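You operate a simulated robot arm through the tools that you are given. There is no shell and no other tool.

Carry out the task below with a simulated robot arm. There is one attempt and no reset: what you move stays moved.

## Task
Vacuum the dust off the packing table; dock and switch off the vacuum.

It is judged by the outcome, as a careful person would: the job done as asked, and still so three seconds after it is handed in. It fails if anything else is knocked over, pushed out of place, dropped, spilled or broken.

## Robot
A 7-joint arm with a two-finger parallel gripper, fixed in place. Base frame: the origin is on the floor under the middle of its stand, x ahead of it, y to its left, z up. Lengths are in cm, angles in degrees, forces in N, time in s.
It reaches about 111.2 cm from its shoulder. Its first joint turns from -166.0 to 166.0 degrees. Payload 3.43 kg.
The tool frame sits at the grasp point between the pads (the TCP): z along the fingers, y along the line on which they close. The tips reach 3.4 cm beyond it. Largest opening 12.8 cm; finger width 2.4, thickness 1.2; the body of the gripper, 4.8 by 13 cm, starts 9.6 cm behind the TCP.
Orientation is that of the tool frame in the base frame, as a unit quaternion [x, y, z, w]. With the fingers straight down and closing along the base's y, the tool's x points along the base's -x, its y along +y and its z along -z.

## Interface
- The arm moves only by the tool send_rows. Its argument "targets" is a list of rows, each a list of 7 numbers: the opening in per cent of the stroke, from 0 (shut) to 100 (fully open), then the shift along the tool's x, y, z in units of 200 mm (1.0 is 200 mm), then the turn, a rotation vector about the tool's x, y, z in units of 90 degrees (1.0 is 90 degrees). In form: [[hand, x, y, z, rx, ry, rz], ...]. A call has 1 to 20 rows; each row is the pose to reach, as a shift and turn from the pose commanded when the call began, along the tool's axes at that moment. A call with a number of a shift or a turn outside -1 to 1 is refused whole. Rows are played at 5 a second. More than 5 cm and 8.6 degrees between two rows, or a gripper value outside its range, and nothing of the call is played. Where a pose cannot be reached the arm comes as near as it can. A force on the tool above 40 N (or 10 N above the force at the start of the call, whichever is more), or a blocked arm, ends the call early, and 0.2 s more pass. Each finger travels about 15.3 cm/s and halts on what it meets, pressing with about 25 N; the grip force reading is that of the motor and also rises with nothing between the fingers. The clock runs only during rows and for 0.2 s after the last one: add rows that repeat a pose to give the fingers time. The reply holds the time, the measured pose of the TCP, the force on the tool along the base axes, the opening and the grip force, in the units named above and with some noise, with the torque about the TCP (base axes, N m) and any sound that the robot's microphone picked up.
- Cameras (640 x 400 px; columns grow to the right, rows downward): "scene" is fixed at [5.2, 50.01, 156.03]; the picture's right is [-0.48, -0.87, 0.00], its down [-0.41, 0.23, -0.88] and it looks along [0.77, -0.43, -0.47] (base axes); focal length 323 px, centre (320, 200). "wrist" rides on the gripper at [7.6, -1.1, -16] in the tool frame; the picture's right is [0.15, 0.99, 0.00], its down [-0.88, 0.13, -0.46] and it looks along [-0.45, 0.07, 0.89] (tool axes); focal length 234 px, centre (320, 200).
- grab_frame(camera): a new picture of that camera. No time passes.
- point_at(camera, pixels): for up to 12 pixels [column, row] of the newest picture of that camera ("zoom" is the newest enlarged one), the place [x, y, z] in the base frame of the surface seen there, good to about 0.2 cm. No time passes.
- zoom(camera, box): a new picture of the part [left, top, right, bottom] of that camera's present view, enlarged. No time passes.
- close_job(): hands the job in; it is judged then, once.

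Open the gripper and draw the arm clear of the work before you hand the job in, unless the task says otherwise.

The tools are called after "Request:" as a command line: name --pt "numbers of a row" for each row, then --argument value for the rest, lists and objects as JSON in quotes. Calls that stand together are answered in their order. send_rows: Moves the arm, as the interface text tells. Its arguments: {"type":"object","properties":{"targets":{"type":"array"}},"required":["targets"]} The other tools are called the same way: grab_frame (camera) takes a picture; point_at (camera, pixels) gives the place of the surface under pixels of a picture; zoom (camera, box) takes an enlarged picture of a part of a camera's view; close_job () hands the job in.

At the start:

```text
time_s: 0.0
ee_pos: [52.47, -0.64, 134.3]
orientation: [0.001, 1.0, 0.0, 0.0]
ft_force: [0.2, -1.0, 0.5]
ft_torque: [-0.03, 0.03, -0.01]
gripper_width: 12.8
grasp_force: 0.2
```

scene: 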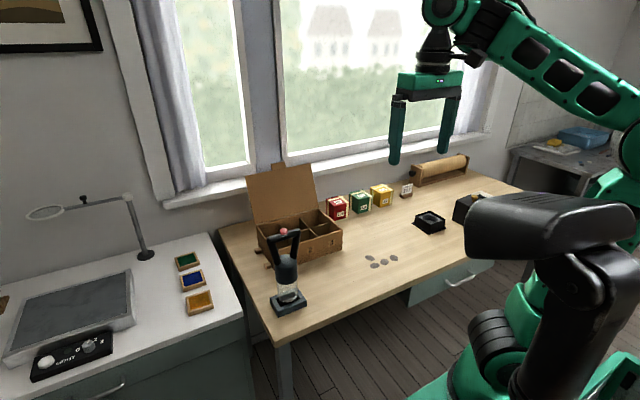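
wrist: 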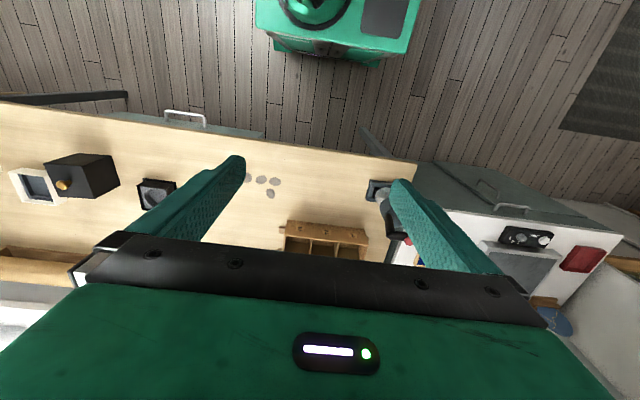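

The scene shows a handheld vacuum around (287,270) on a base on the table, grey dust spots around (380,262), and a square dark tray at (430,222). I take zooms to identify the items.

Request:
zoom --camera "scene" --box '[240, 210, 340, 330]'

Request:
zoom --camera "scene" --box '[340, 170, 500, 290]'

Request:
zoom --camera "wrist" --box '[220, 140, 440, 280]'

Request:
zoom --camera "wrist" --box '[0, 120, 220, 260]'

```text
3.33 times, centred on (290, 270) of scene
```

zoom: 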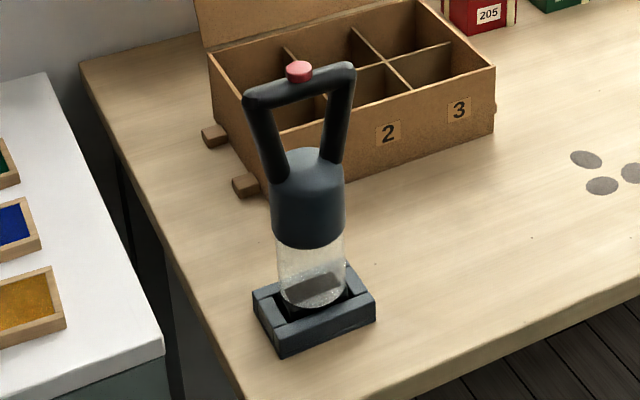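

```text
3.33 times, centred on (420, 230) of scene
```

zoom: 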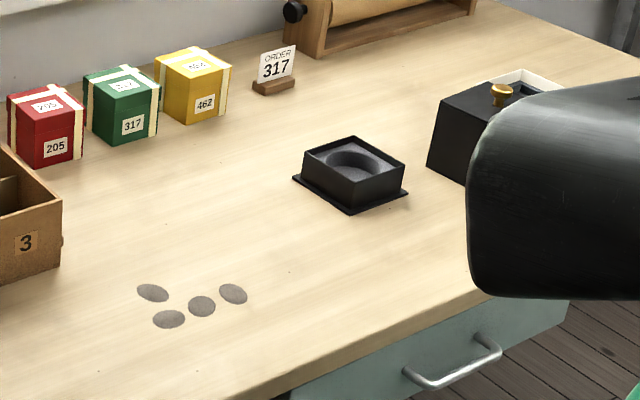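

```text
2.86 times, centred on (330, 210) of wrist
```

zoom: 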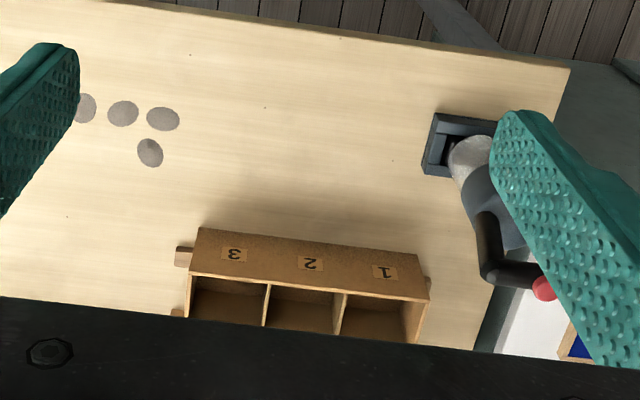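

```text
2.86 times, centred on (110, 190) of wrist
```

zoom: 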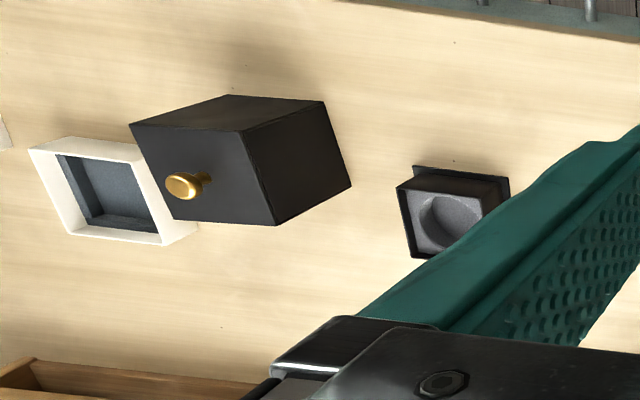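

The vacuum stands in a dock with a loop handle and a red button on top of the handle bar. I measure the vacuum, dock, dust and neighbours in the scene picture.

Request:
point_at --camera "scene" --pixels '[[283, 231], [269, 240], [280, 238], [291, 233], [297, 230], [286, 262], [288, 278], [275, 250], [292, 250], [287, 298], [300, 305], [280, 315]]'

Request:
point_at --camera "scene" --pixels '[[378, 258], [382, 265], [390, 261], [398, 258], [371, 258], [397, 258], [416, 223], [429, 212], [445, 224], [355, 243], [343, 232], [265, 258]]'

Request:
zoom --camera "scene" --box '[262, 220, 312, 260]'

Request:
zoom --camera "scene" --box '[360, 245, 410, 275]'

```text
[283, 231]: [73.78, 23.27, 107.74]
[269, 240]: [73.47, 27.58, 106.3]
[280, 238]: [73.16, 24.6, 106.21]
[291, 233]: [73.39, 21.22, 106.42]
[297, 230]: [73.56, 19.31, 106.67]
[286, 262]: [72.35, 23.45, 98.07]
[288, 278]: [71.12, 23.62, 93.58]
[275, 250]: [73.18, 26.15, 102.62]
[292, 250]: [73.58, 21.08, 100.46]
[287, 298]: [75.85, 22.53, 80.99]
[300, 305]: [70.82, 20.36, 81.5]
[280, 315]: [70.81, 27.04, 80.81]
```

```text
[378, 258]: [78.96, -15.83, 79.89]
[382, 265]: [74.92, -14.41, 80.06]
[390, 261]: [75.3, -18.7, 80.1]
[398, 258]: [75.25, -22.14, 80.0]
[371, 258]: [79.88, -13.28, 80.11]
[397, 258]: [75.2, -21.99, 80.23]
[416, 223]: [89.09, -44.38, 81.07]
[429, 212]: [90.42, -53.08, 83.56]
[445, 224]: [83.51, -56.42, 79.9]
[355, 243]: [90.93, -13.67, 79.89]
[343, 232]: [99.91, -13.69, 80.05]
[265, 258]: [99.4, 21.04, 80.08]
```

```text
10.00 times, centred on (287, 240) of scene
```

zoom: 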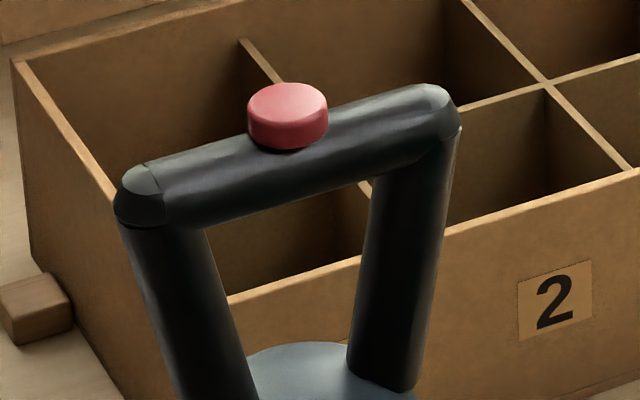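

```text
12.80 times, centred on (385, 260) of scene
```

zoom: 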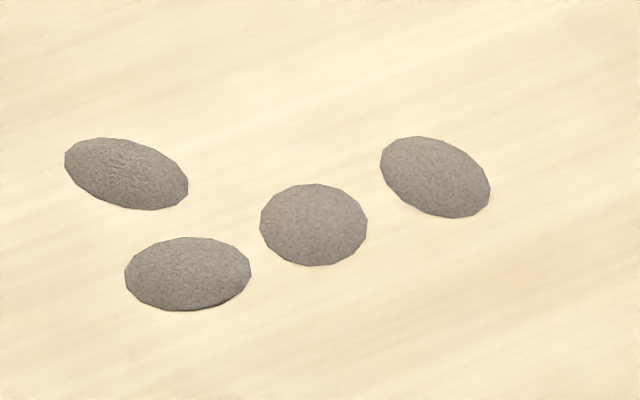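

Four separate dust patches are visible in the zoom at about (126,174), (188,274), (313,225), (435,177). I get their exact positions.

Request:
point_at --camera "zoom" --pixels '[[126, 174], [188, 274], [313, 225], [435, 177], [66, 150], [188, 200], [126, 280], [250, 268], [260, 225], [367, 225], [380, 150], [490, 200]]'

Request:
zoom --camera "scene" --box '[262, 220, 312, 260]'

Request:
point_at --camera "zoom" --pixels '[[288, 95], [250, 115], [325, 115], [285, 88], [290, 135], [140, 180], [430, 95], [210, 175], [370, 125], [180, 270], [410, 270], [310, 360]]'

```text
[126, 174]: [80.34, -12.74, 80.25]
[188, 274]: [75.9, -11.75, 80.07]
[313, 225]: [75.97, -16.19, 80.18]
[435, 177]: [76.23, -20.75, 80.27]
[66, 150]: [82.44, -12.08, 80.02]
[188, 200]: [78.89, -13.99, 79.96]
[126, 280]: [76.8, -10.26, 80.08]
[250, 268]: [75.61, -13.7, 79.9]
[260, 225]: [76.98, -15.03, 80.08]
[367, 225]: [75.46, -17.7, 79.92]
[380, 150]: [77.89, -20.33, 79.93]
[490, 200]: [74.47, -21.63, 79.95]
```

```text
10.00 times, centred on (287, 240) of scene
```

zoom: 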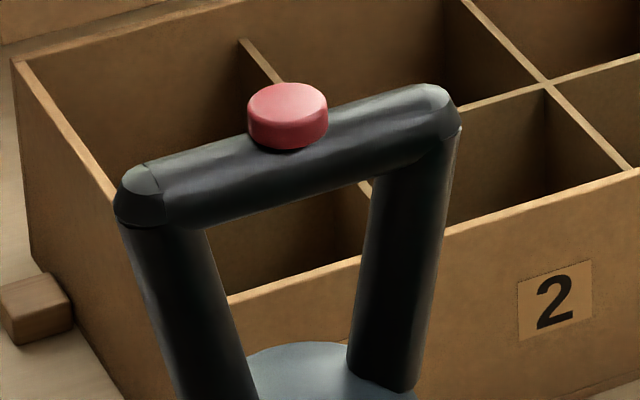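

```text
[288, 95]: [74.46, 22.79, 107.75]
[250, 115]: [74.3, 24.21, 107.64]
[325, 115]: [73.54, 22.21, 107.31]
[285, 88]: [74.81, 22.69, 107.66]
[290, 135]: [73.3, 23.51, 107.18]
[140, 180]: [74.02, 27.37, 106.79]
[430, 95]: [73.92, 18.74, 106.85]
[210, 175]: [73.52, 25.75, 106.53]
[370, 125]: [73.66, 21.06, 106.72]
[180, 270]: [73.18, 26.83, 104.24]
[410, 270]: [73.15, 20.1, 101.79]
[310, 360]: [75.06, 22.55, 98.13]
```

Button top is about (74.1, 23.1, 107.7) and the bar runs along y from 18.5 to 27.6. Now I look closely at the dock and nozzle.

Request:
zoom --camera "scene" --box '[262, 265, 312, 320]'

Request:
point_at --camera "zoom" --pixels '[[210, 240], [225, 330], [480, 270], [420, 175], [320, 250], [300, 215], [380, 200], [240, 210], [340, 290], [270, 260], [200, 260], [430, 220]]'

```text
7.27 times, centred on (287, 292) of scene
```

zoom: 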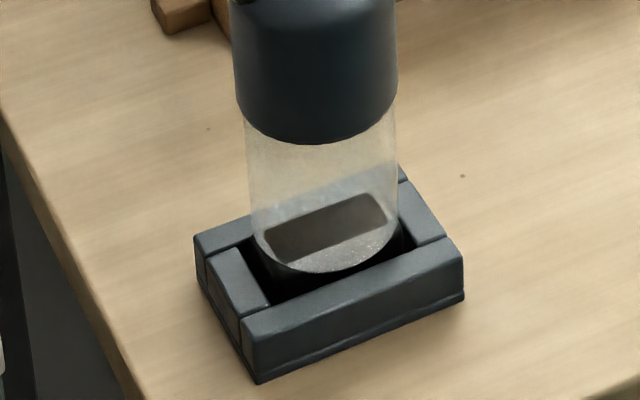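

```text
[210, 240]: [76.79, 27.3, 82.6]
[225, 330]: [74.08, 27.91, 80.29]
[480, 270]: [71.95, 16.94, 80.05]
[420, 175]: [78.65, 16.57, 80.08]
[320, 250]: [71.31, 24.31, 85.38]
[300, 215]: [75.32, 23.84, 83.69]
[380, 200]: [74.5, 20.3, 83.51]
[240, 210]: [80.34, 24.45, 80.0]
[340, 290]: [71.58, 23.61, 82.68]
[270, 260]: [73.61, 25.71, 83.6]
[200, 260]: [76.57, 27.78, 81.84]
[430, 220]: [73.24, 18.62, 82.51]
```

The dock is a low frame (walls to z≈82.6) around the vacuum's head; nothing is near the handle. I move toward the button, closing the fingers and turning the tool 90° about its axis so that it later closes across the bar (along x).

Request:
send_rows --pt "0 -0.05 0.05 0.025 0 0 0.0833" --pt "0 -0.1 0.1 0.05 0 0 0.1667" --pt "0 -0.15 0.15 0.075 0 0 0.25" --pt "0 -0.2 0.2 0.1 0 0 0.3333" --pt "0 -0.25 0.25 0.125 0 0 0.4167" --pt "0 -0.3 0.3 0.15 0 0 0.5" --pt "0 -0.35 0.35 0.175 0 0 0.5833" --pt "0 -0.4 0.4 0.2 0 0 0.6667" --pt "0 -0.45 0.45 0.225 0 0 0.75" --pt "0 -0.5 0.5 0.25 0 0 0.8333" --pt "0 -0.55 0.55 0.275 0 0 0.9167" --pt "0 -0.6 0.6 0.3 0 0 1.0" --pt "0 -0.6 0.6 0.3 0 0 1.0"

```text
time_s: 2.8
ee_pos: [62.73, 11.21, 129.05]
orientation: [0.708, 0.706, 0.005, 0.004]
ft_force: [-0.4, -0.5, 0.3]
ft_torque: [0.03, -0.03, -0.02]
gripper_width: 0.0
grasp_force: 24.9
```

The tool turned as wanted; the measured position lags by ~1.7 cm from the command, so I hold still to see whether it settles.

Request:
send_rows --pt "0 0 0 0 0 0 0" --pt "0 0 0 0 0 0 0" --pt "0 0 0 0 0 0 0" --pt "0 0 0 0 0 0 0"

Request:
grab_frame --camera "scene"

Request:
grab_frame --camera "wrist"

```text
time_s: 3.8
ee_pos: [62.61, 11.37, 129.06]
orientation: [0.707, 0.707, 0.004, 0.005]
ft_force: [-0.6, -0.5, -0.2]
ft_torque: [0.02, -0.03, -0.01]
gripper_width: 0.01
grasp_force: 25.6
```

```text
taken
```

scene: 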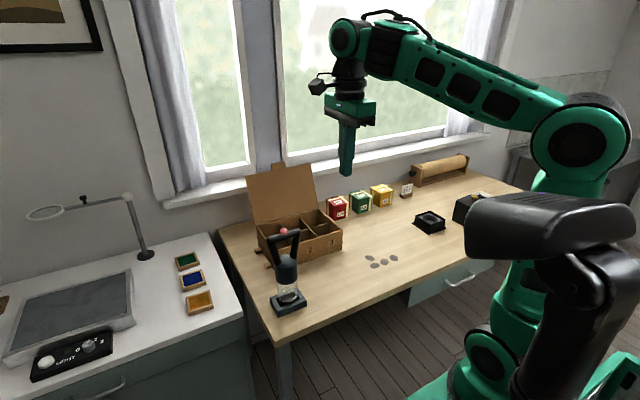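

```text
taken
```

wrist: 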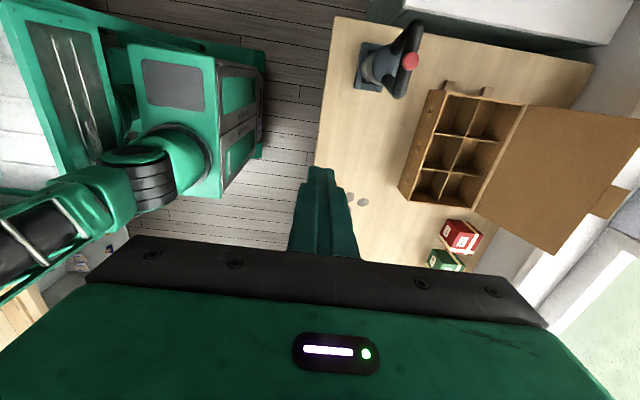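

It stays about 1.8 cm short in x, so I will correct from measured readings. Next I move to just above the button (target TCP ≈ 74.1, 23.1, 116).

Request:
send_rows --pt "0 0.0585 0.0575 0.065 0 0 0" --pt "0 0.117 0.115 0.13 0 0 0" --pt "0 0.1755 0.1725 0.195 0 0 0" --pt "0 0.234 0.23 0.26 0 0 0" --pt "0 0.2925 0.2875 0.325 0 0 0" --pt "0 0.351 0.345 0.39 0 0 0" --pt "0 0.4095 0.4025 0.455 0 0 0" --pt "0 0.468 0.46 0.52 0 0 0" --pt "0 0.5265 0.5175 0.585 0 0 0" --pt "0 0.585 0.575 0.65 0 0 0" --pt "0 0.585 0.575 0.65 0 0 0" --pt "0 0.585 0.575 0.65 0 0 0"

Request:
grab_frame --camera "scene"

Request:
point_at --camera "scene" --pixels '[[500, 230], [560, 240], [540, 330], [480, 360]]'

```text
time_s: 6.4
ee_pos: [74.54, 22.99, 116.3]
orientation: [0.707, 0.707, 0.005, 0.004]
ft_force: [-0.5, 0.4, 0.3]
ft_torque: [0.01, -0.01, 0.01]
gripper_width: 0.0
grasp_force: 24.9
```

```text
taken
```

scene: 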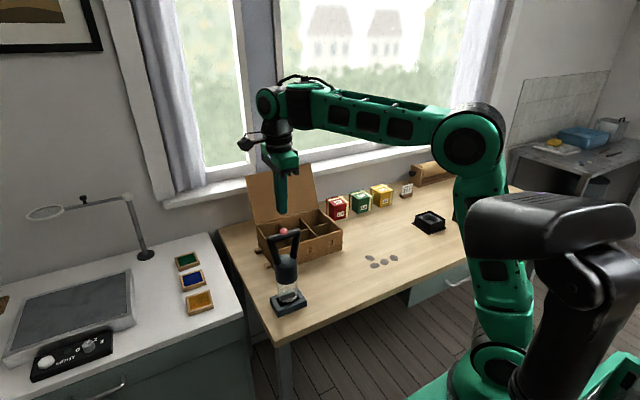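

```text
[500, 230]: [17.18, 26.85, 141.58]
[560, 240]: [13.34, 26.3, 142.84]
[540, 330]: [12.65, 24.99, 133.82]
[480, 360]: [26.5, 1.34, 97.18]
```

TCP is at (74.5, 23.0, 116.3), tips ~5 cm above the button. I descend 4 cm and correct x by −0.4, then check alignment.

Request:
send_rows --pt "0 0.005 -0.01 0.05 0 0 0" --pt "0 0.005 -0.02 0.1 0 0 0" --pt "0 0.005 -0.02 0.15 0 0 0" --pt "0 0.005 -0.02 0.2 0 0 0" --pt "0 0.005 -0.02 0.2 0 0 0"

Request:
zoom --camera "scene" --box '[252, 190, 322, 250]'

Request:
zoom --camera "wrist" --box '[240, 100, 400, 260]'

```text
time_s: 7.6
ee_pos: [74.09, 23.01, 112.16]
orientation: [0.706, 0.708, 0.005, 0.004]
ft_force: [-0.8, -0.2, -0.5]
ft_torque: [-0.03, 0.04, 0.0]
gripper_width: 0.0
grasp_force: 24.9
```

```text
6.67 times, centred on (287, 220) of scene
```

zoom: 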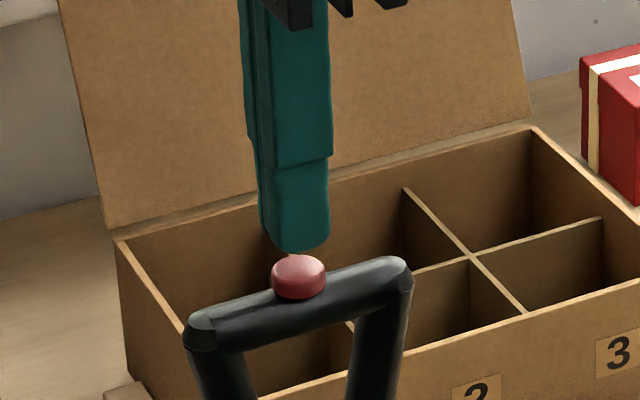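

```text
2.50 times, centred on (320, 180) of wrist
```

zoom: 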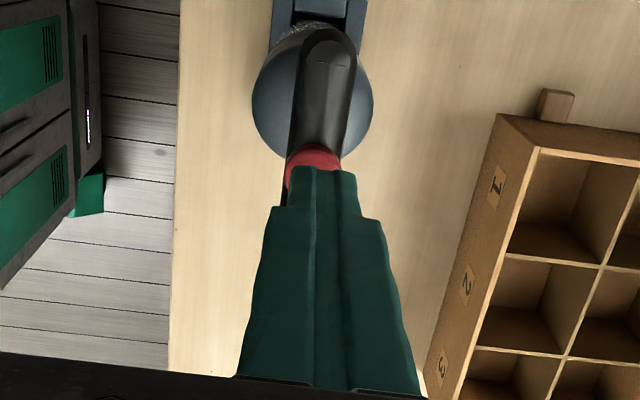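

The fingertips sit right over the button with about 1 cm left. I press down slowly in small steps and watch force and sound.

Request:
send_rows --pt "0 0.005 -0.005 0.02 0 0 0" --pt "0 0.005 -0.005 0.04 0 0 0" --pt "0 0.005 -0.005 0.05 0 0 0" --pt "0 0.005 -0.005 0.055 0 0 0" --pt "0 0.005 -0.005 0.06 0 0 0"

```text
time_s: 8.8
ee_pos: [73.97, 23.32, 111.03]
orientation: [0.707, 0.707, 0.003, 0.004]
ft_force: [-0.2, -0.2, -0.2]
ft_torque: [0.0, 0.01, 0.03]
gripper_width: 0.02
grasp_force: 24.8
```

No contact yet (tips ≈107.6). I continue down 0.5 cm in 0.1 cm steps.

Request:
send_rows --pt "0 0 0 0.005 0 0 0" --pt "0 0 0 0.01 0 0 0" --pt "0 0 0 0.015 0 0 0" --pt "0 0 0 0.02 0 0 0" --pt "0 0 0 0.025 0 0 0"

```text
time_s: 10.0
ee_pos: [74.08, 23.19, 110.67]
orientation: [0.707, 0.707, 0.005, 0.005]
ft_force: [-0.1, -0.2, 5.7]
ft_torque: [0.06, 0.02, -0.01]
gripper_width: 0.0
grasp_force: 25.2
heard: click
```

A click came with 5.7 N of force. I back off 1.5 cm and listen for the motor.

Request:
send_rows --pt "0 0 0 -0.02 0 0 0" --pt "0 0 0 -0.05 0 0 0" --pt "0 0 0 -0.1 0 0 0" --pt "0 0 0 -0.1 0 0 0"

Request:
zoom --camera "scene" --box '[252, 210, 322, 320]'

```text
time_s: 11.0
ee_pos: [74.1, 23.28, 112.61]
orientation: [0.707, 0.707, 0.004, 0.005]
ft_force: [-0.7, 0.2, -0.5]
ft_torque: [0.02, -0.02, -0.03]
gripper_width: 0.0
grasp_force: 24.8
```

```text
3.64 times, centred on (287, 265) of scene
```

zoom: 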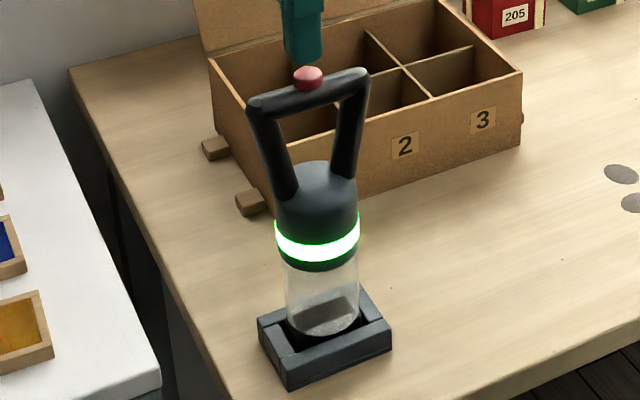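

The green ring is lit, so the vacuum is running. I rise 4 cm and open the gripper to look at the bar and button widths with the wrist camera before gripping.

Request:
send_rows --pt "0 0 0 -0.1 0 0 0" --pt "100 0 0 -0.2 0 0 0" --pt "100 0 0 -0.2 0 0 0" --pt "100 0 0 -0.2 0 0 0" --pt "100 0 0 -0.2 0 0 0"

Request:
zoom --camera "wrist" --box '[270, 110, 370, 210]'

Request:
grab_frame --camera "wrist"

```text
time_s: 12.2
ee_pos: [73.95, 23.19, 116.39]
orientation: [0.707, 0.708, 0.005, 0.005]
ft_force: [-0.2, -0.2, 0.8]
ft_torque: [0.04, -0.02, -0.03]
gripper_width: 12.78
grasp_force: 0.0
```

```text
4.00 times, centred on (320, 160) of wrist
```

zoom: 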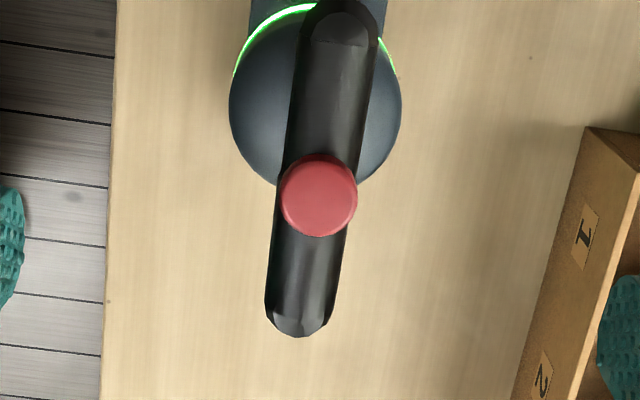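

```text
taken
```

wrist: 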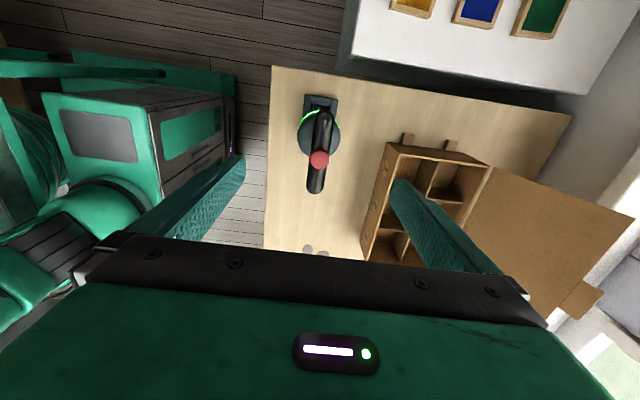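

The bar (~2.2 cm) and button are nearly the same width, so I'd rather grip the bar beside the button on the −y side (y≈20.7), where the pads also catch the upright. First I check the box's front corners for clearance on the sweep path.

Request:
point_at --camera "scene" --pixels '[[340, 246], [342, 238], [320, 252], [305, 258], [274, 268], [262, 246], [258, 235], [342, 228], [300, 262]]'

Request:
point_at --camera "wrist" --pixels '[[316, 190], [311, 182], [322, 130], [316, 176], [316, 160], [386, 150], [364, 240], [330, 118], [307, 100], [336, 102]]'

Request:
zoom --camera "scene" --box '[240, 210, 360, 330]'

```text
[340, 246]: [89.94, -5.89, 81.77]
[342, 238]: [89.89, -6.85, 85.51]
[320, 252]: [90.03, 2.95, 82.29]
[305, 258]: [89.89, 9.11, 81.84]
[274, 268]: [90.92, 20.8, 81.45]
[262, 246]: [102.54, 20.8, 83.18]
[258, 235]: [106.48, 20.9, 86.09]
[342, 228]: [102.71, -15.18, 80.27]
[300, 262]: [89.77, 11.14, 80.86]
```

```text
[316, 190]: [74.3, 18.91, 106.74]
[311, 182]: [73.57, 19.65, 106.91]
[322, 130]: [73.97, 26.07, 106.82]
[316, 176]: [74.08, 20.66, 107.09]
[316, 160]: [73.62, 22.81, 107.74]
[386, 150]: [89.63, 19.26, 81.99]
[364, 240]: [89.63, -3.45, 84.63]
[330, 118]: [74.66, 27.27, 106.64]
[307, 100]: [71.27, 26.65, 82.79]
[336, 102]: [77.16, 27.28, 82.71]
```

```text
3.33 times, centred on (300, 270) of scene
```

zoom: 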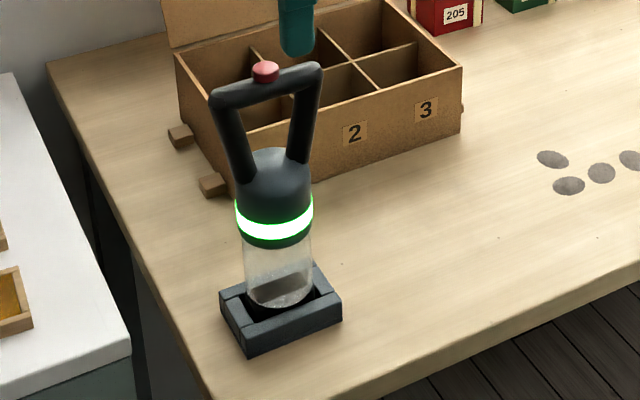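

The box's front face is at x≈89.7, well clear. I shift to y≈20.7 and descend with open fingers to about z=104.8, straddling the bar.

Request:
send_rows --pt "100 -0.065 0.004 0 0 0 0" --pt "100 -0.125 0.0075 0 0 0 0" --pt "100 -0.125 0.0075 0.08 0 0 0" --pt "100 -0.125 0.0075 0.16 0 0 0" --pt "100 -0.125 0.0075 0.24 0 0 0" --pt "100 -0.125 0.0075 0.32 0 0 0" --pt "100 -0.125 0.0075 0.4 0 0 0" --pt "100 -0.125 0.0075 0.48 0 0 0" --pt "100 -0.125 0.0075 0.54 0 0 0" --pt "100 -0.125 0.0075 0.57 0 0 0" --pt "100 -0.125 0.0075 0.57 0 0 0" --pt "100 -0.125 0.0075 0.57 0 0 0"

Request:
zoom --camera "scene" --box '[240, 200, 340, 320]'

Request:
grab_frame --camera "wrist"

```text
time_s: 14.8
ee_pos: [74.35, 20.7, 105.01]
orientation: [0.707, 0.707, 0.004, 0.005]
ft_force: [-0.3, 0.3, -0.3]
ft_torque: [0.0, -0.02, 0.02]
gripper_width: 12.81
grasp_force: 0.0
```

```text
3.33 times, centred on (290, 260) of scene
```

zoom: 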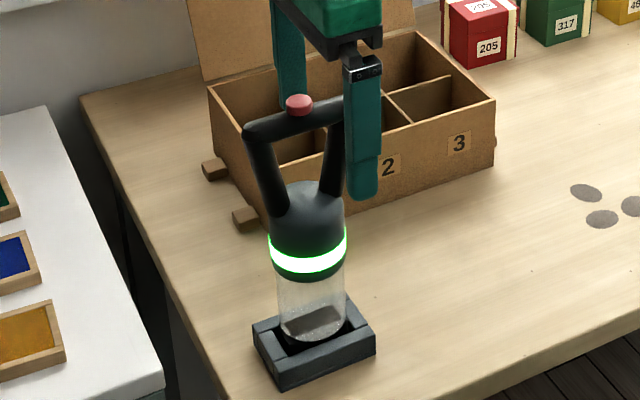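

```text
taken
```

wrist: 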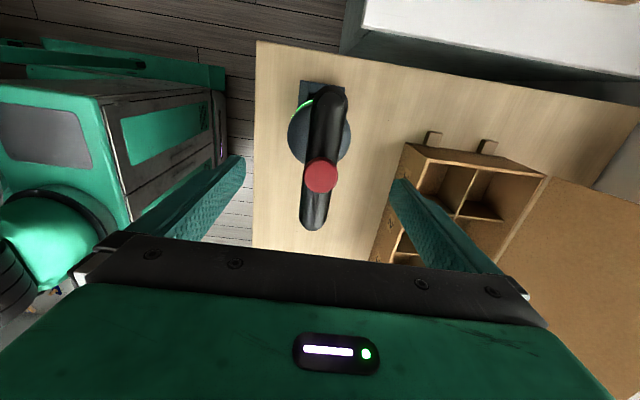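

The fingers straddle the bar beside the button. I centre by −0.3 cm in x and close the gripper.

Request:
send_rows --pt "100 0 -0.008 0 0 0 0" --pt "100 0 -0.015 0 0 0 0" --pt "70 0 -0.015 0 0 0 0" --pt "45 0 -0.015 0 0 0 0" --pt "25 0 -0.015 0 0 0 0"

Request:
zoom --camera "wrist" --box '[220, 80, 420, 260]'

```text
time_s: 16.0
ee_pos: [74.06, 20.59, 105.01]
orientation: [0.707, 0.707, 0.004, 0.004]
ft_force: [1.1, 0.2, 0.4]
ft_torque: [0.03, -0.01, 0.0]
gripper_width: 3.2
grasp_force: 0.0
```

```text
2.22 times, centred on (320, 170) of wrist
```

zoom: 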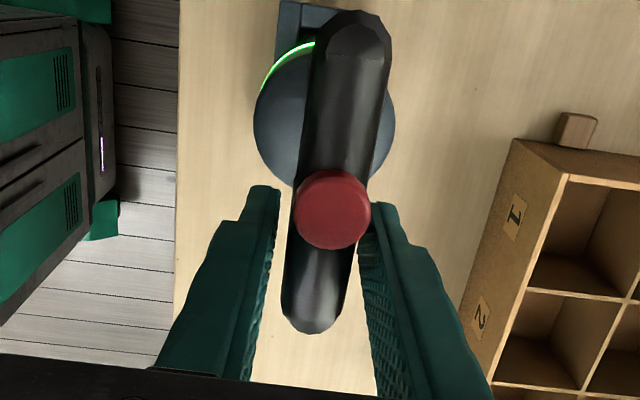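

The fingers (3.2 cm apart) are evenly on both sides of the bar. I close fully.

Request:
send_rows --pt "18 0 0 0 0 0 0" --pt "10 0 0 0 0 0 0" --pt "0 0 0 0 0 0 0" --pt "0 0 0 0 0 0 0"

Request:
zoom --camera "wrist" --box '[220, 80, 420, 260]'

Request:
zoom --camera "scene" --box '[240, 200, 340, 320]'

```text
time_s: 17.0
ee_pos: [73.95, 20.63, 105.03]
orientation: [0.706, 0.708, 0.003, 0.005]
ft_force: [-1.5, 0.7, 1.4]
ft_torque: [-0.06, 0.57, 0.02]
gripper_width: 2.16
grasp_force: 25.4
```

```text
2.22 times, centred on (320, 170) of wrist
```

zoom: 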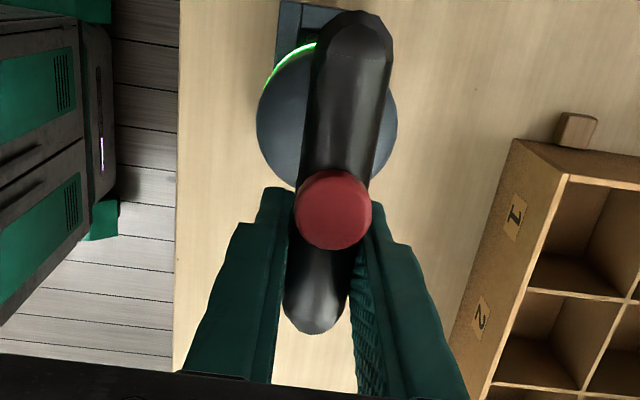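

```text
3.33 times, centred on (290, 260) of scene
```

zoom: 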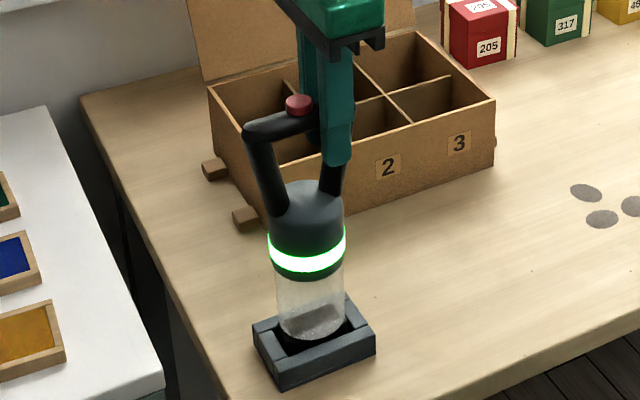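

The bar is gripped at 2.16 cm width and the ring is still green. I lift slowly by 2 cm and check weight and tilt.

Request:
send_rows --pt "0 0 0 -0.02 0 0 0" --pt "0 0 0 -0.04 0 0 0" --pt "0 0 0 -0.06 0 0 0" --pt "0 0 0 -0.08 0 0 0" --pt "0 0 0 -0.1 0 0 0" --pt "0 0 0 -0.1 0 0 0"

Request:
zoom --camera "scene" --box '[240, 200, 340, 320]'

```text
time_s: 18.4
ee_pos: [73.95, 20.78, 107.11]
orientation: [0.707, 0.707, 0.004, 0.006]
ft_force: [-0.4, -0.8, -5.0]
ft_torque: [-0.1, -0.01, 0.02]
gripper_width: 2.17
grasp_force: 24.8
```

```text
3.33 times, centred on (290, 260) of scene
```

zoom: 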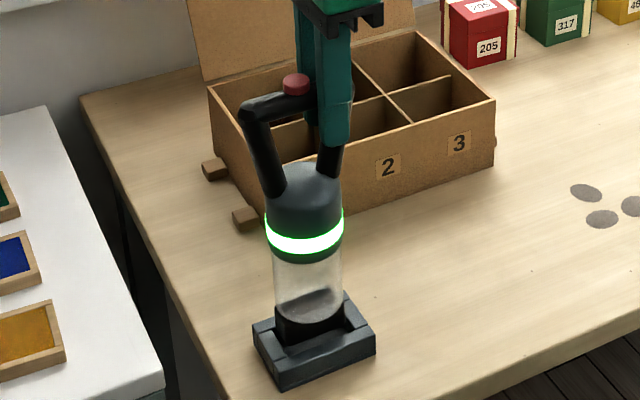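

The vacuum weighs about 5 N and rises straight. I lift 5 cm more to clear the dock and look at the nozzle.

Request:
send_rows --pt "0 0 0 -0.04 0 0 0" --pt "0 0 0 -0.08 0 0 0" --pt "0 0 0 -0.12 0 0 0" --pt "0 0 0 -0.16 0 0 0" --pt "0 0 0 -0.2 0 0 0" --pt "0 0 0 -0.25 0 0 0" --pt "0 0 0 -0.25 0 0 0"

Request:
zoom --camera "scene" --box '[230, 180, 350, 320]'

Request:
zoom --camera "scene" --box '[260, 250, 320, 320]'

Request:
point_at --camera "zoom" --pixels '[[270, 120], [320, 120], [370, 110], [300, 20], [300, 70], [290, 165], [330, 330], [290, 290], [340, 240], [240, 270], [420, 290], [250, 350]]'

```text
time_s: 20.0
ee_pos: [73.96, 20.76, 112.02]
orientation: [0.707, 0.707, 0.004, 0.005]
ft_force: [-0.2, -0.5, -4.3]
ft_torque: [-0.11, 0.0, 0.03]
gripper_width: 2.19
grasp_force: 25.1
```

```text
2.86 times, centred on (290, 250) of scene
```

zoom: 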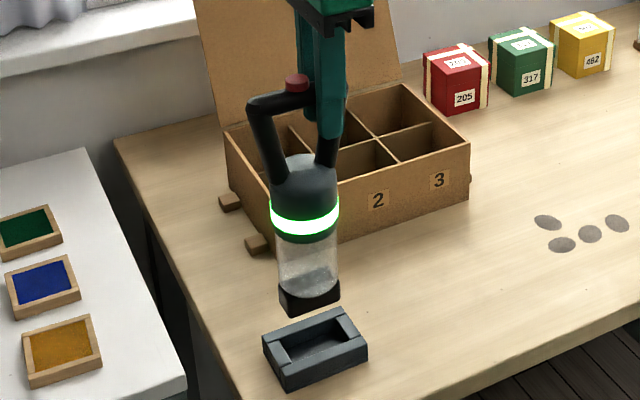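

```text
5.71 times, centred on (290, 285) of scene
```

zoom: 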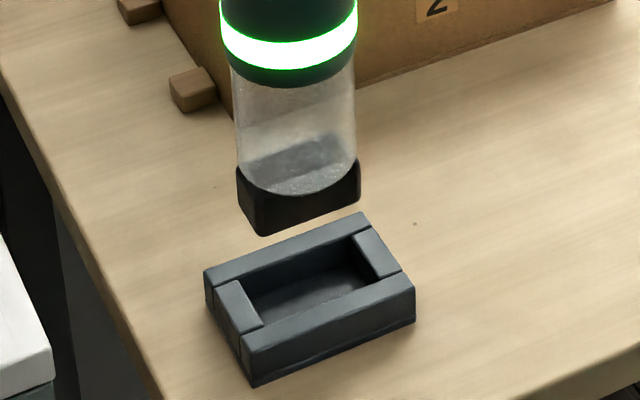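

```text
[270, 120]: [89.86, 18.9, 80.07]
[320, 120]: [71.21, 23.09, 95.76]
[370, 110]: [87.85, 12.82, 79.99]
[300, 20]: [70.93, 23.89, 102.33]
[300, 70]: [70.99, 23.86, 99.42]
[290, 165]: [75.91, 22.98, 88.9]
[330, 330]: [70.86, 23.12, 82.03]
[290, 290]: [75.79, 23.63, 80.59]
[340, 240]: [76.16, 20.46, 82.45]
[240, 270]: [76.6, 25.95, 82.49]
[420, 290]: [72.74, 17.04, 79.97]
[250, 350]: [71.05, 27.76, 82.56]
```

The nozzle head hangs ~5 cm above the dock, upright. I carry it at this height toward the dust in two moves, clear of the box (x≥89.7).

Request:
send_rows --pt "0 -0.03 0.006 0 0 0 0" --pt "0 -0.09 0.017 0 0 0 0" --pt "0 -0.17 0.032 0 0 0 0" --pt "0 -0.25 0.047 0 0 0 0" --pt "0 -0.33 0.062 0 0 0 0" --pt "0 -0.41 0.077 0 0 0 0" --pt "0 -0.49 0.092 0 0 0 0" --pt "0 -0.57 0.107 0 0 0 0" --pt "0 -0.65 0.122 0 0 0 0" --pt "0 -0.73 0.137 0 0 0 0" --pt "0 -0.81 0.152 0 0 0 0" --pt "0 -0.87 0.161 0 0 0 0" --pt "0 -0.9 0.166 0 0 0 0" --pt "0 -0.9 0.166 0 0 0 0"

Request:
grab_frame --camera "scene"

```text
time_s: 23.0
ee_pos: [77.13, 2.53, 112.31]
orientation: [0.707, 0.707, 0.002, 0.005]
ft_force: [0.0, 0.1, -4.2]
ft_torque: [-0.1, 0.01, 0.03]
gripper_width: 2.18
grasp_force: 25.1
```

```text
taken
```

scene: 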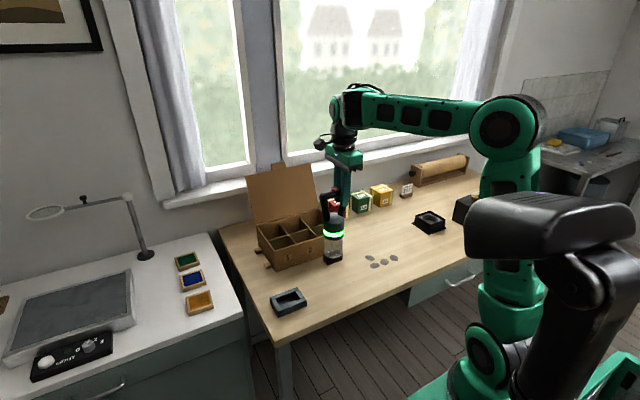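

The vacuum hangs steady, ring green. I carry on to above the first dust patch (A at 80.7, −13.0).

Request:
send_rows --pt "0 -0.03 0.006 0 0 0 0" --pt "0 -0.09 0.017 0 0 0 0" --pt "0 -0.17 0.033 0 0 0 0" --pt "0 -0.25 0.049 0 0 0 0" --pt "0 -0.33 0.065 0 0 0 0" --pt "0 -0.41 0.08 0 0 0 0" --pt "0 -0.49 0.096 0 0 0 0" --pt "0 -0.57 0.112 0 0 0 0" --pt "0 -0.65 0.127 0 0 0 0" --pt "0 -0.73 0.142 0 0 0 0" --pt "0 -0.81 0.158 0 0 0 0" --pt "0 -0.87 0.168 0 0 0 0" --pt "0 -0.895 0.173 0 0 0 0" --pt "0 -0.895 0.173 0 0 0 0"

Request:
zoom --camera "scene" --box '[320, 180, 440, 290]'

```text
time_s: 26.0
ee_pos: [80.77, -15.31, 112.19]
orientation: [0.707, 0.707, 0.004, 0.006]
ft_force: [-0.3, 0.2, -5.6]
ft_torque: [-0.1, 0.02, 0.03]
gripper_width: 2.14
grasp_force: 25.3
```

```text
3.64 times, centred on (380, 235) of scene
```

zoom: 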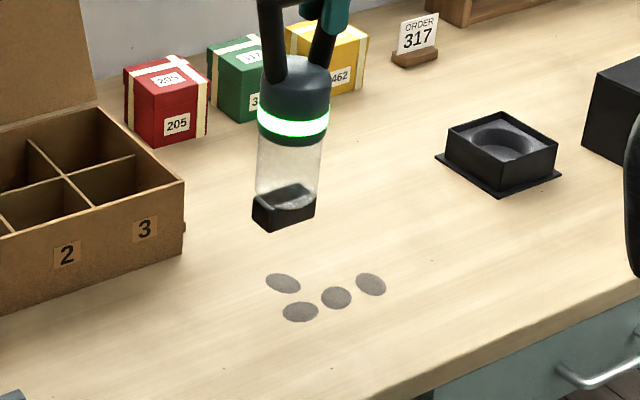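

The nozzle is above patch A. I descend 6.8 cm to just above the table, slowing at the end.

Request:
send_rows --pt "0 0 0 0.05 0 0 0" --pt "0 0 0 0.1 0 0 0" --pt "0 0 0 0.15 0 0 0" --pt "0 0 0 0.2 0 0 0" --pt "0 0 0 0.25 0 0 0" --pt "0 0 0 0.29 0 0 0" --pt "0 0 0 0.32 0 0 0" --pt "0 0 0 0.34 0 0 0" --pt "0 0 0 0.34 0 0 0"

Request:
zoom --camera "scene" --box '[340, 200, 440, 290]'

```text
time_s: 28.0
ee_pos: [80.75, -15.09, 105.59]
orientation: [0.707, 0.707, 0.004, 0.004]
ft_force: [0.0, -0.4, -4.4]
ft_torque: [-0.15, 0.01, 0.03]
gripper_width: 2.2
grasp_force: 25.2
```

```text
4.44 times, centred on (390, 245) of scene
```

zoom: 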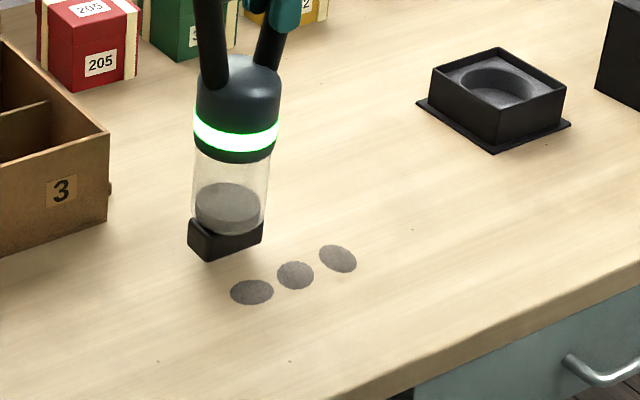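

Patch A has been sucked up (dust now shows in the chamber). I sweep 0.3 cm lower across B, C and D at about 4–5 cm/s.

Request:
send_rows --pt "0 0.007 -0.04 0.01 0 0 0" --pt "0 0.014 -0.08 0.015 0 0 0" --pt "0 0.02 -0.12 0.015 0 0 0" --pt "0 0.028 -0.16 0.015 0 0 0" --pt "0 0.035 -0.2 0.015 0 0 0" --pt "0 0.04 -0.24 0.015 0 0 0" --pt "0 0.04 -0.24 0.015 0 0 0" --pt "0 0 -0.24 0.015 0 0 0" --pt "0 -0.05 -0.24 0.015 0 0 0" --pt "0 -0.1 -0.24 0.015 0 0 0" --pt "0 -0.14 -0.24 0.015 0 0 0" --pt "0 -0.18 -0.24 0.015 0 0 0" --pt "0 -0.18 -0.24 0.015 0 0 0" --pt "0 -0.22 -0.24 0.015 0 0 0" --pt "0 -0.26 -0.24 0.015 0 0 0" --pt "0 -0.31 -0.235 0.015 0 0 0" --pt "0 -0.36 -0.23 0.015 0 0 0" --pt "0 -0.41 -0.23 0.015 0 0 0" --pt "0 -0.43 -0.23 0.015 0 0 0" --pt "0 -0.43 -0.23 0.015 0 0 0"

Request:
zoom --camera "scene" --box '[340, 200, 440, 290]'

```text
time_s: 32.2
ee_pos: [76.34, -23.95, 105.22]
orientation: [0.707, 0.707, 0.004, 0.005]
ft_force: [0.5, 0.0, -4.4]
ft_torque: [-0.09, 0.02, -0.01]
gripper_width: 2.18
grasp_force: 25.3
```

```text
4.44 times, centred on (390, 245) of scene
```

zoom: 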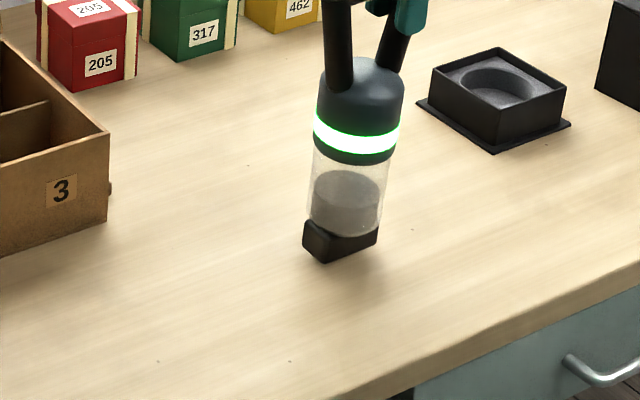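

Patches A–C are gone and the chamber is fuller. I lift 6.8 cm to confirm D is gone and look over the whole table.

Request:
send_rows --pt "0 0 0 -0.05 0 0 0" --pt "0 0 0 -0.1 0 0 0" --pt "0 0 0 -0.15 0 0 0" --pt "0 0 0 -0.2 0 0 0" --pt "0 0 0 -0.25 0 0 0" --pt "0 0 0 -0.3 0 0 0" --pt "0 0 0 -0.34 0 0 0" --pt "0 0 0 -0.34 0 0 0"

Request:
zoom --camera "scene" --box '[330, 190, 450, 300]'

Request:
zoom --camera "scene" --box '[380, 140, 540, 250]'

Request:
grab_frame --camera "wrist"

Request:
grab_frame --camera "scene"

```text
time_s: 34.0
ee_pos: [76.17, -23.69, 111.87]
orientation: [0.707, 0.707, 0.003, 0.005]
ft_force: [0.6, -0.5, -4.9]
ft_torque: [-0.11, -0.01, 0.0]
gripper_width: 2.18
grasp_force: 25.5
```

```text
3.64 times, centred on (390, 245) of scene
```

zoom: 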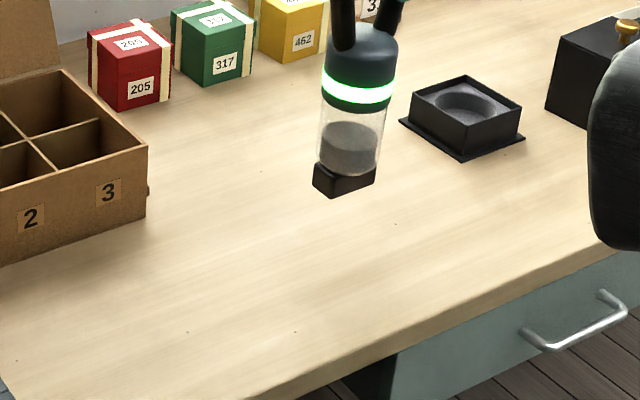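

```text
3.64 times, centred on (460, 195) of scene
```

zoom: 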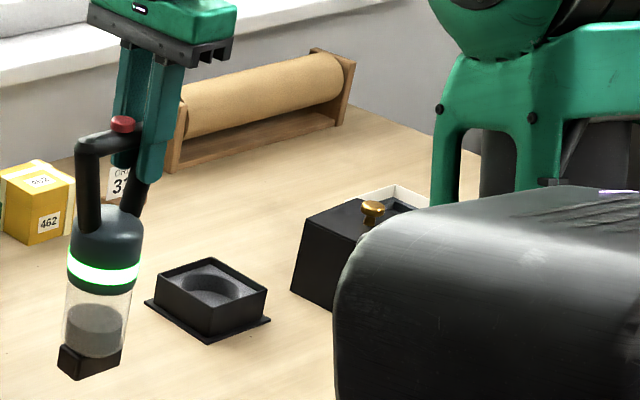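

```text
taken
```

wrist: 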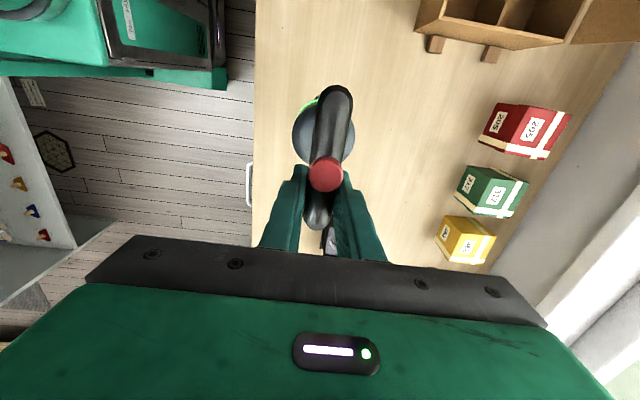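

```text
taken
```

scene: 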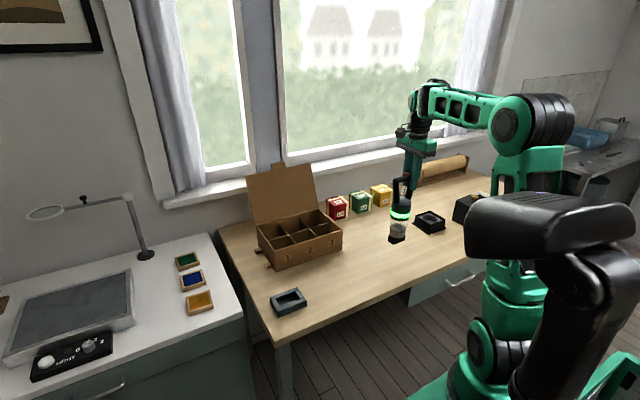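

All four dust patches are gone and the rest of the table is clean. I carry the vacuum back toward the dock, reversing exactly the commanded shifts.

Request:
send_rows --pt "0 0.03 -0.002 -0.005 0 0 0" --pt "0 0.09 -0.005 -0.01 0 0 0" --pt "0 0.17 -0.009 -0.015 0 0 0" --pt "0 0.25 -0.013 -0.015 0 0 0" --pt "0 0.33 -0.017 -0.015 0 0 0" --pt "0 0.41 -0.021 -0.015 0 0 0" --pt "0 0.49 -0.025 -0.015 0 0 0" --pt "0 0.57 -0.029 -0.015 0 0 0" --pt "0 0.65 -0.033 -0.015 0 0 0" --pt "0 0.73 -0.037 -0.015 0 0 0" --pt "0 0.81 -0.041 -0.015 0 0 0" --pt "0 0.87 -0.043 -0.015 0 0 0" --pt "0 0.9 -0.044 -0.015 0 0 0" --pt "0 0.9 -0.044 -0.015 0 0 0"

Request:
send_rows --pt "0 0.03 -0.002 0 0 0 0" --pt "0 0.09 -0.005 0 0 0 0" --pt "0 0.17 -0.009 0 0 0 0" --pt "0 0.25 -0.013 0 0 0 0" --pt "0 0.33 -0.017 0 0 0 0" --pt "0 0.41 -0.021 0 0 0 0" --pt "0 0.49 -0.025 0 0 0 0" --pt "0 0.57 -0.029 0 0 0 0" --pt "0 0.65 -0.033 0 0 0 0" --pt "0 0.73 -0.037 0 0 0 0" --pt "0 0.81 -0.041 0 0 0 0" --pt "0 0.87 -0.043 0 0 0 0" --pt "0 0.9 -0.044 0 0 0 0" --pt "0 0.9 -0.044 0 0 0 0"

Request:
send_rows --pt "0 0.03 -0.002 0 0 0 0" --pt "0 0.08 -0.004 0 0 0 0" --pt "0 0.14 -0.007 0 0 0 0" --pt "0 0.2 -0.01 0 0 0 0" --pt "0 0.26 -0.013 0 0 0 0" --pt "0 0.32 -0.016 0 0 0 0" --pt "0 0.37 -0.018 0 0 0 0" --pt "0 0.41 -0.02 0 0 0 0" --pt "0 0.425 -0.021 0 0 0 0" --pt "0 0.425 -0.021 0 0 0 0" --pt "0 0.425 -0.021 0 0 0 0"

Request:
zoom --camera "scene" --box '[230, 180, 350, 320]'

Request:
zoom --camera "scene" --box '[260, 250, 320, 320]'

Request:
grab_frame --camera "wrist"

```text
time_s: 37.0
ee_pos: [75.11, -5.82, 112.08]
orientation: [0.707, 0.707, 0.003, 0.006]
ft_force: [-0.1, 0.1, -4.3]
ft_torque: [-0.1, 0.02, -0.01]
gripper_width: 2.16
grasp_force: 25.5
```

```text
time_s: 40.0
ee_pos: [74.36, 12.34, 112.28]
orientation: [0.707, 0.707, 0.004, 0.006]
ft_force: [-0.2, -0.1, -4.5]
ft_torque: [-0.12, 0.0, 0.0]
gripper_width: 2.15
grasp_force: 24.7
```

```text
time_s: 42.4
ee_pos: [73.7, 20.7, 112.13]
orientation: [0.707, 0.707, 0.003, 0.004]
ft_force: [-1.1, 0.2, -4.7]
ft_torque: [-0.1, -0.01, 0.01]
gripper_width: 2.18
grasp_force: 25.6
```

```text
2.86 times, centred on (290, 250) of scene
```

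zoom: 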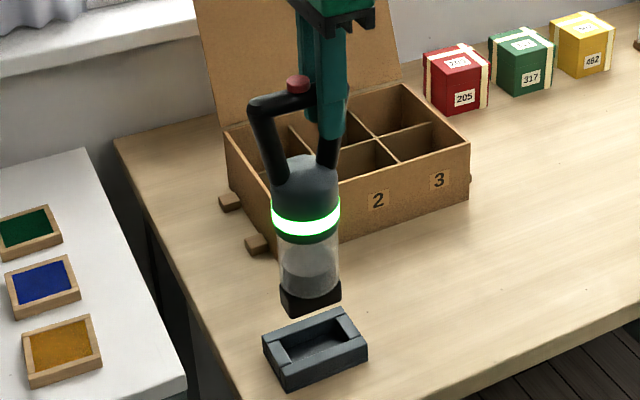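

```text
5.71 times, centred on (290, 285) of scene
```

zoom: 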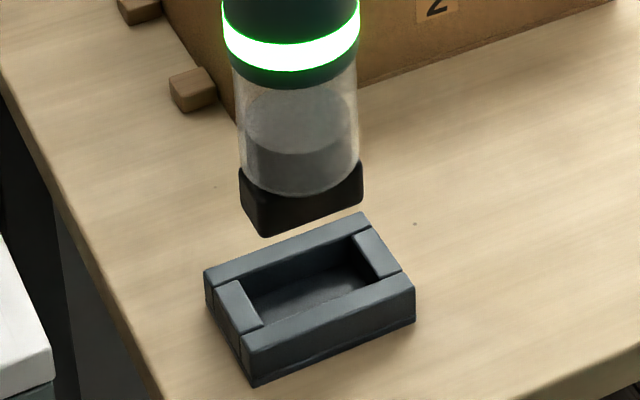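

```text
taken
```

wrist: 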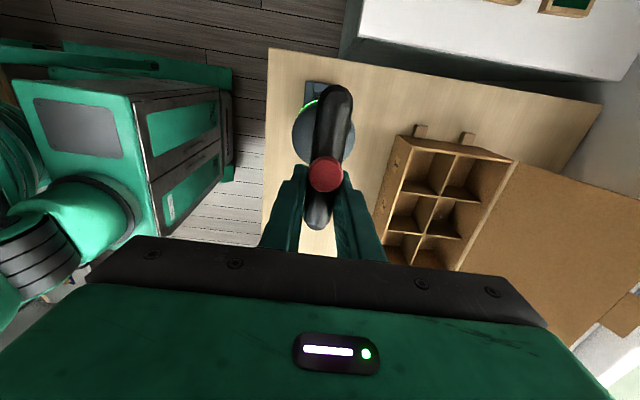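

The nozzle is back above the dock; compared with the lift picture it sits ~0.15 cm too far to −x (head corner 265 vs 262). I add +0.2 cm in x and lower 4.2 cm to just above the dock walls.

Request:
send_rows --pt "0 0 0.01 0 0 0 0" --pt "0 0 0.01 0.05 0 0 0" --pt "0 0 0.01 0.1 0 0 0" --pt "0 0 0.01 0.15 0 0 0" --pt "0 0 0.01 0.19 0 0 0" --pt "0 0 0.01 0.21 0 0 0" --pt "0 0 0.01 0.21 0 0 0" --pt "0 0 0.01 0.21 0 0 0"

Request:
zoom --camera "scene" --box '[265, 260, 315, 320]'

```text
time_s: 44.2
ee_pos: [74.21, 20.58, 108.02]
orientation: [0.707, 0.707, 0.004, 0.005]
ft_force: [0.2, 0.0, -4.5]
ft_torque: [-0.14, 0.03, 0.0]
gripper_width: 2.19
grasp_force: 25.1
```

```text
6.67 times, centred on (290, 290) of scene
```

zoom: 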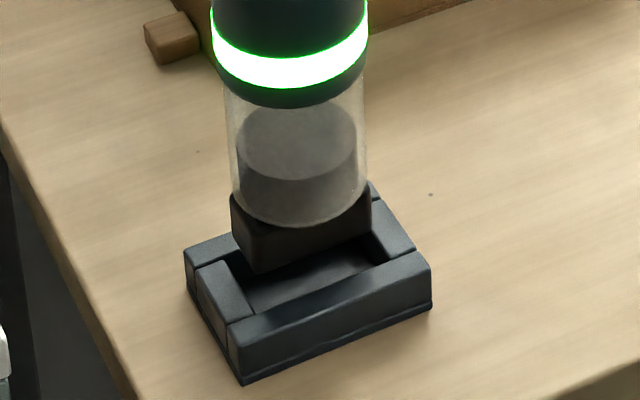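

The head is ~0.9 cm above the dock walls. I measure slot edges and head edges to verify alignment before inserting.

Request:
point_at --camera "zoom" --pixels '[[262, 268], [362, 230], [236, 205], [240, 250], [310, 250], [225, 262], [255, 308], [395, 250], [372, 200], [330, 305], [410, 240], [240, 325]]'

Request:
zoom --camera "wrist" --box '[270, 60, 370, 160]'

```text
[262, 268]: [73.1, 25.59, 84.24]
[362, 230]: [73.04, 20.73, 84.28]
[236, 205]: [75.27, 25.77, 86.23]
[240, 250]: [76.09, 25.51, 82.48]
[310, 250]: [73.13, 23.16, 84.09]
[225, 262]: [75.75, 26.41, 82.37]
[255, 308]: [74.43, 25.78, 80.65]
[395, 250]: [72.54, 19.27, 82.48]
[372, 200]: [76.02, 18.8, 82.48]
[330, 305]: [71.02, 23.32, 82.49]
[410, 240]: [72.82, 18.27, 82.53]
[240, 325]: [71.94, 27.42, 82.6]
```

```text
4.00 times, centred on (320, 110) of wrist
```

zoom: 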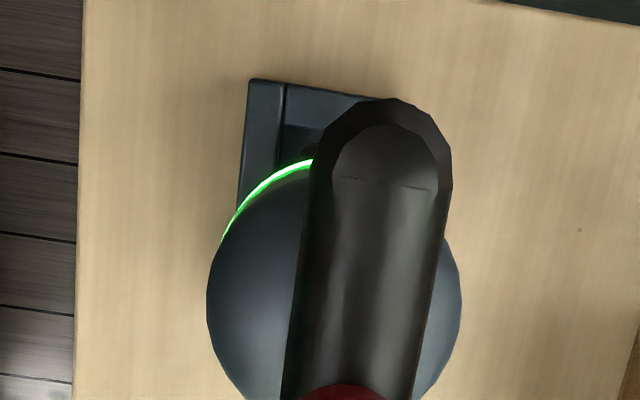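

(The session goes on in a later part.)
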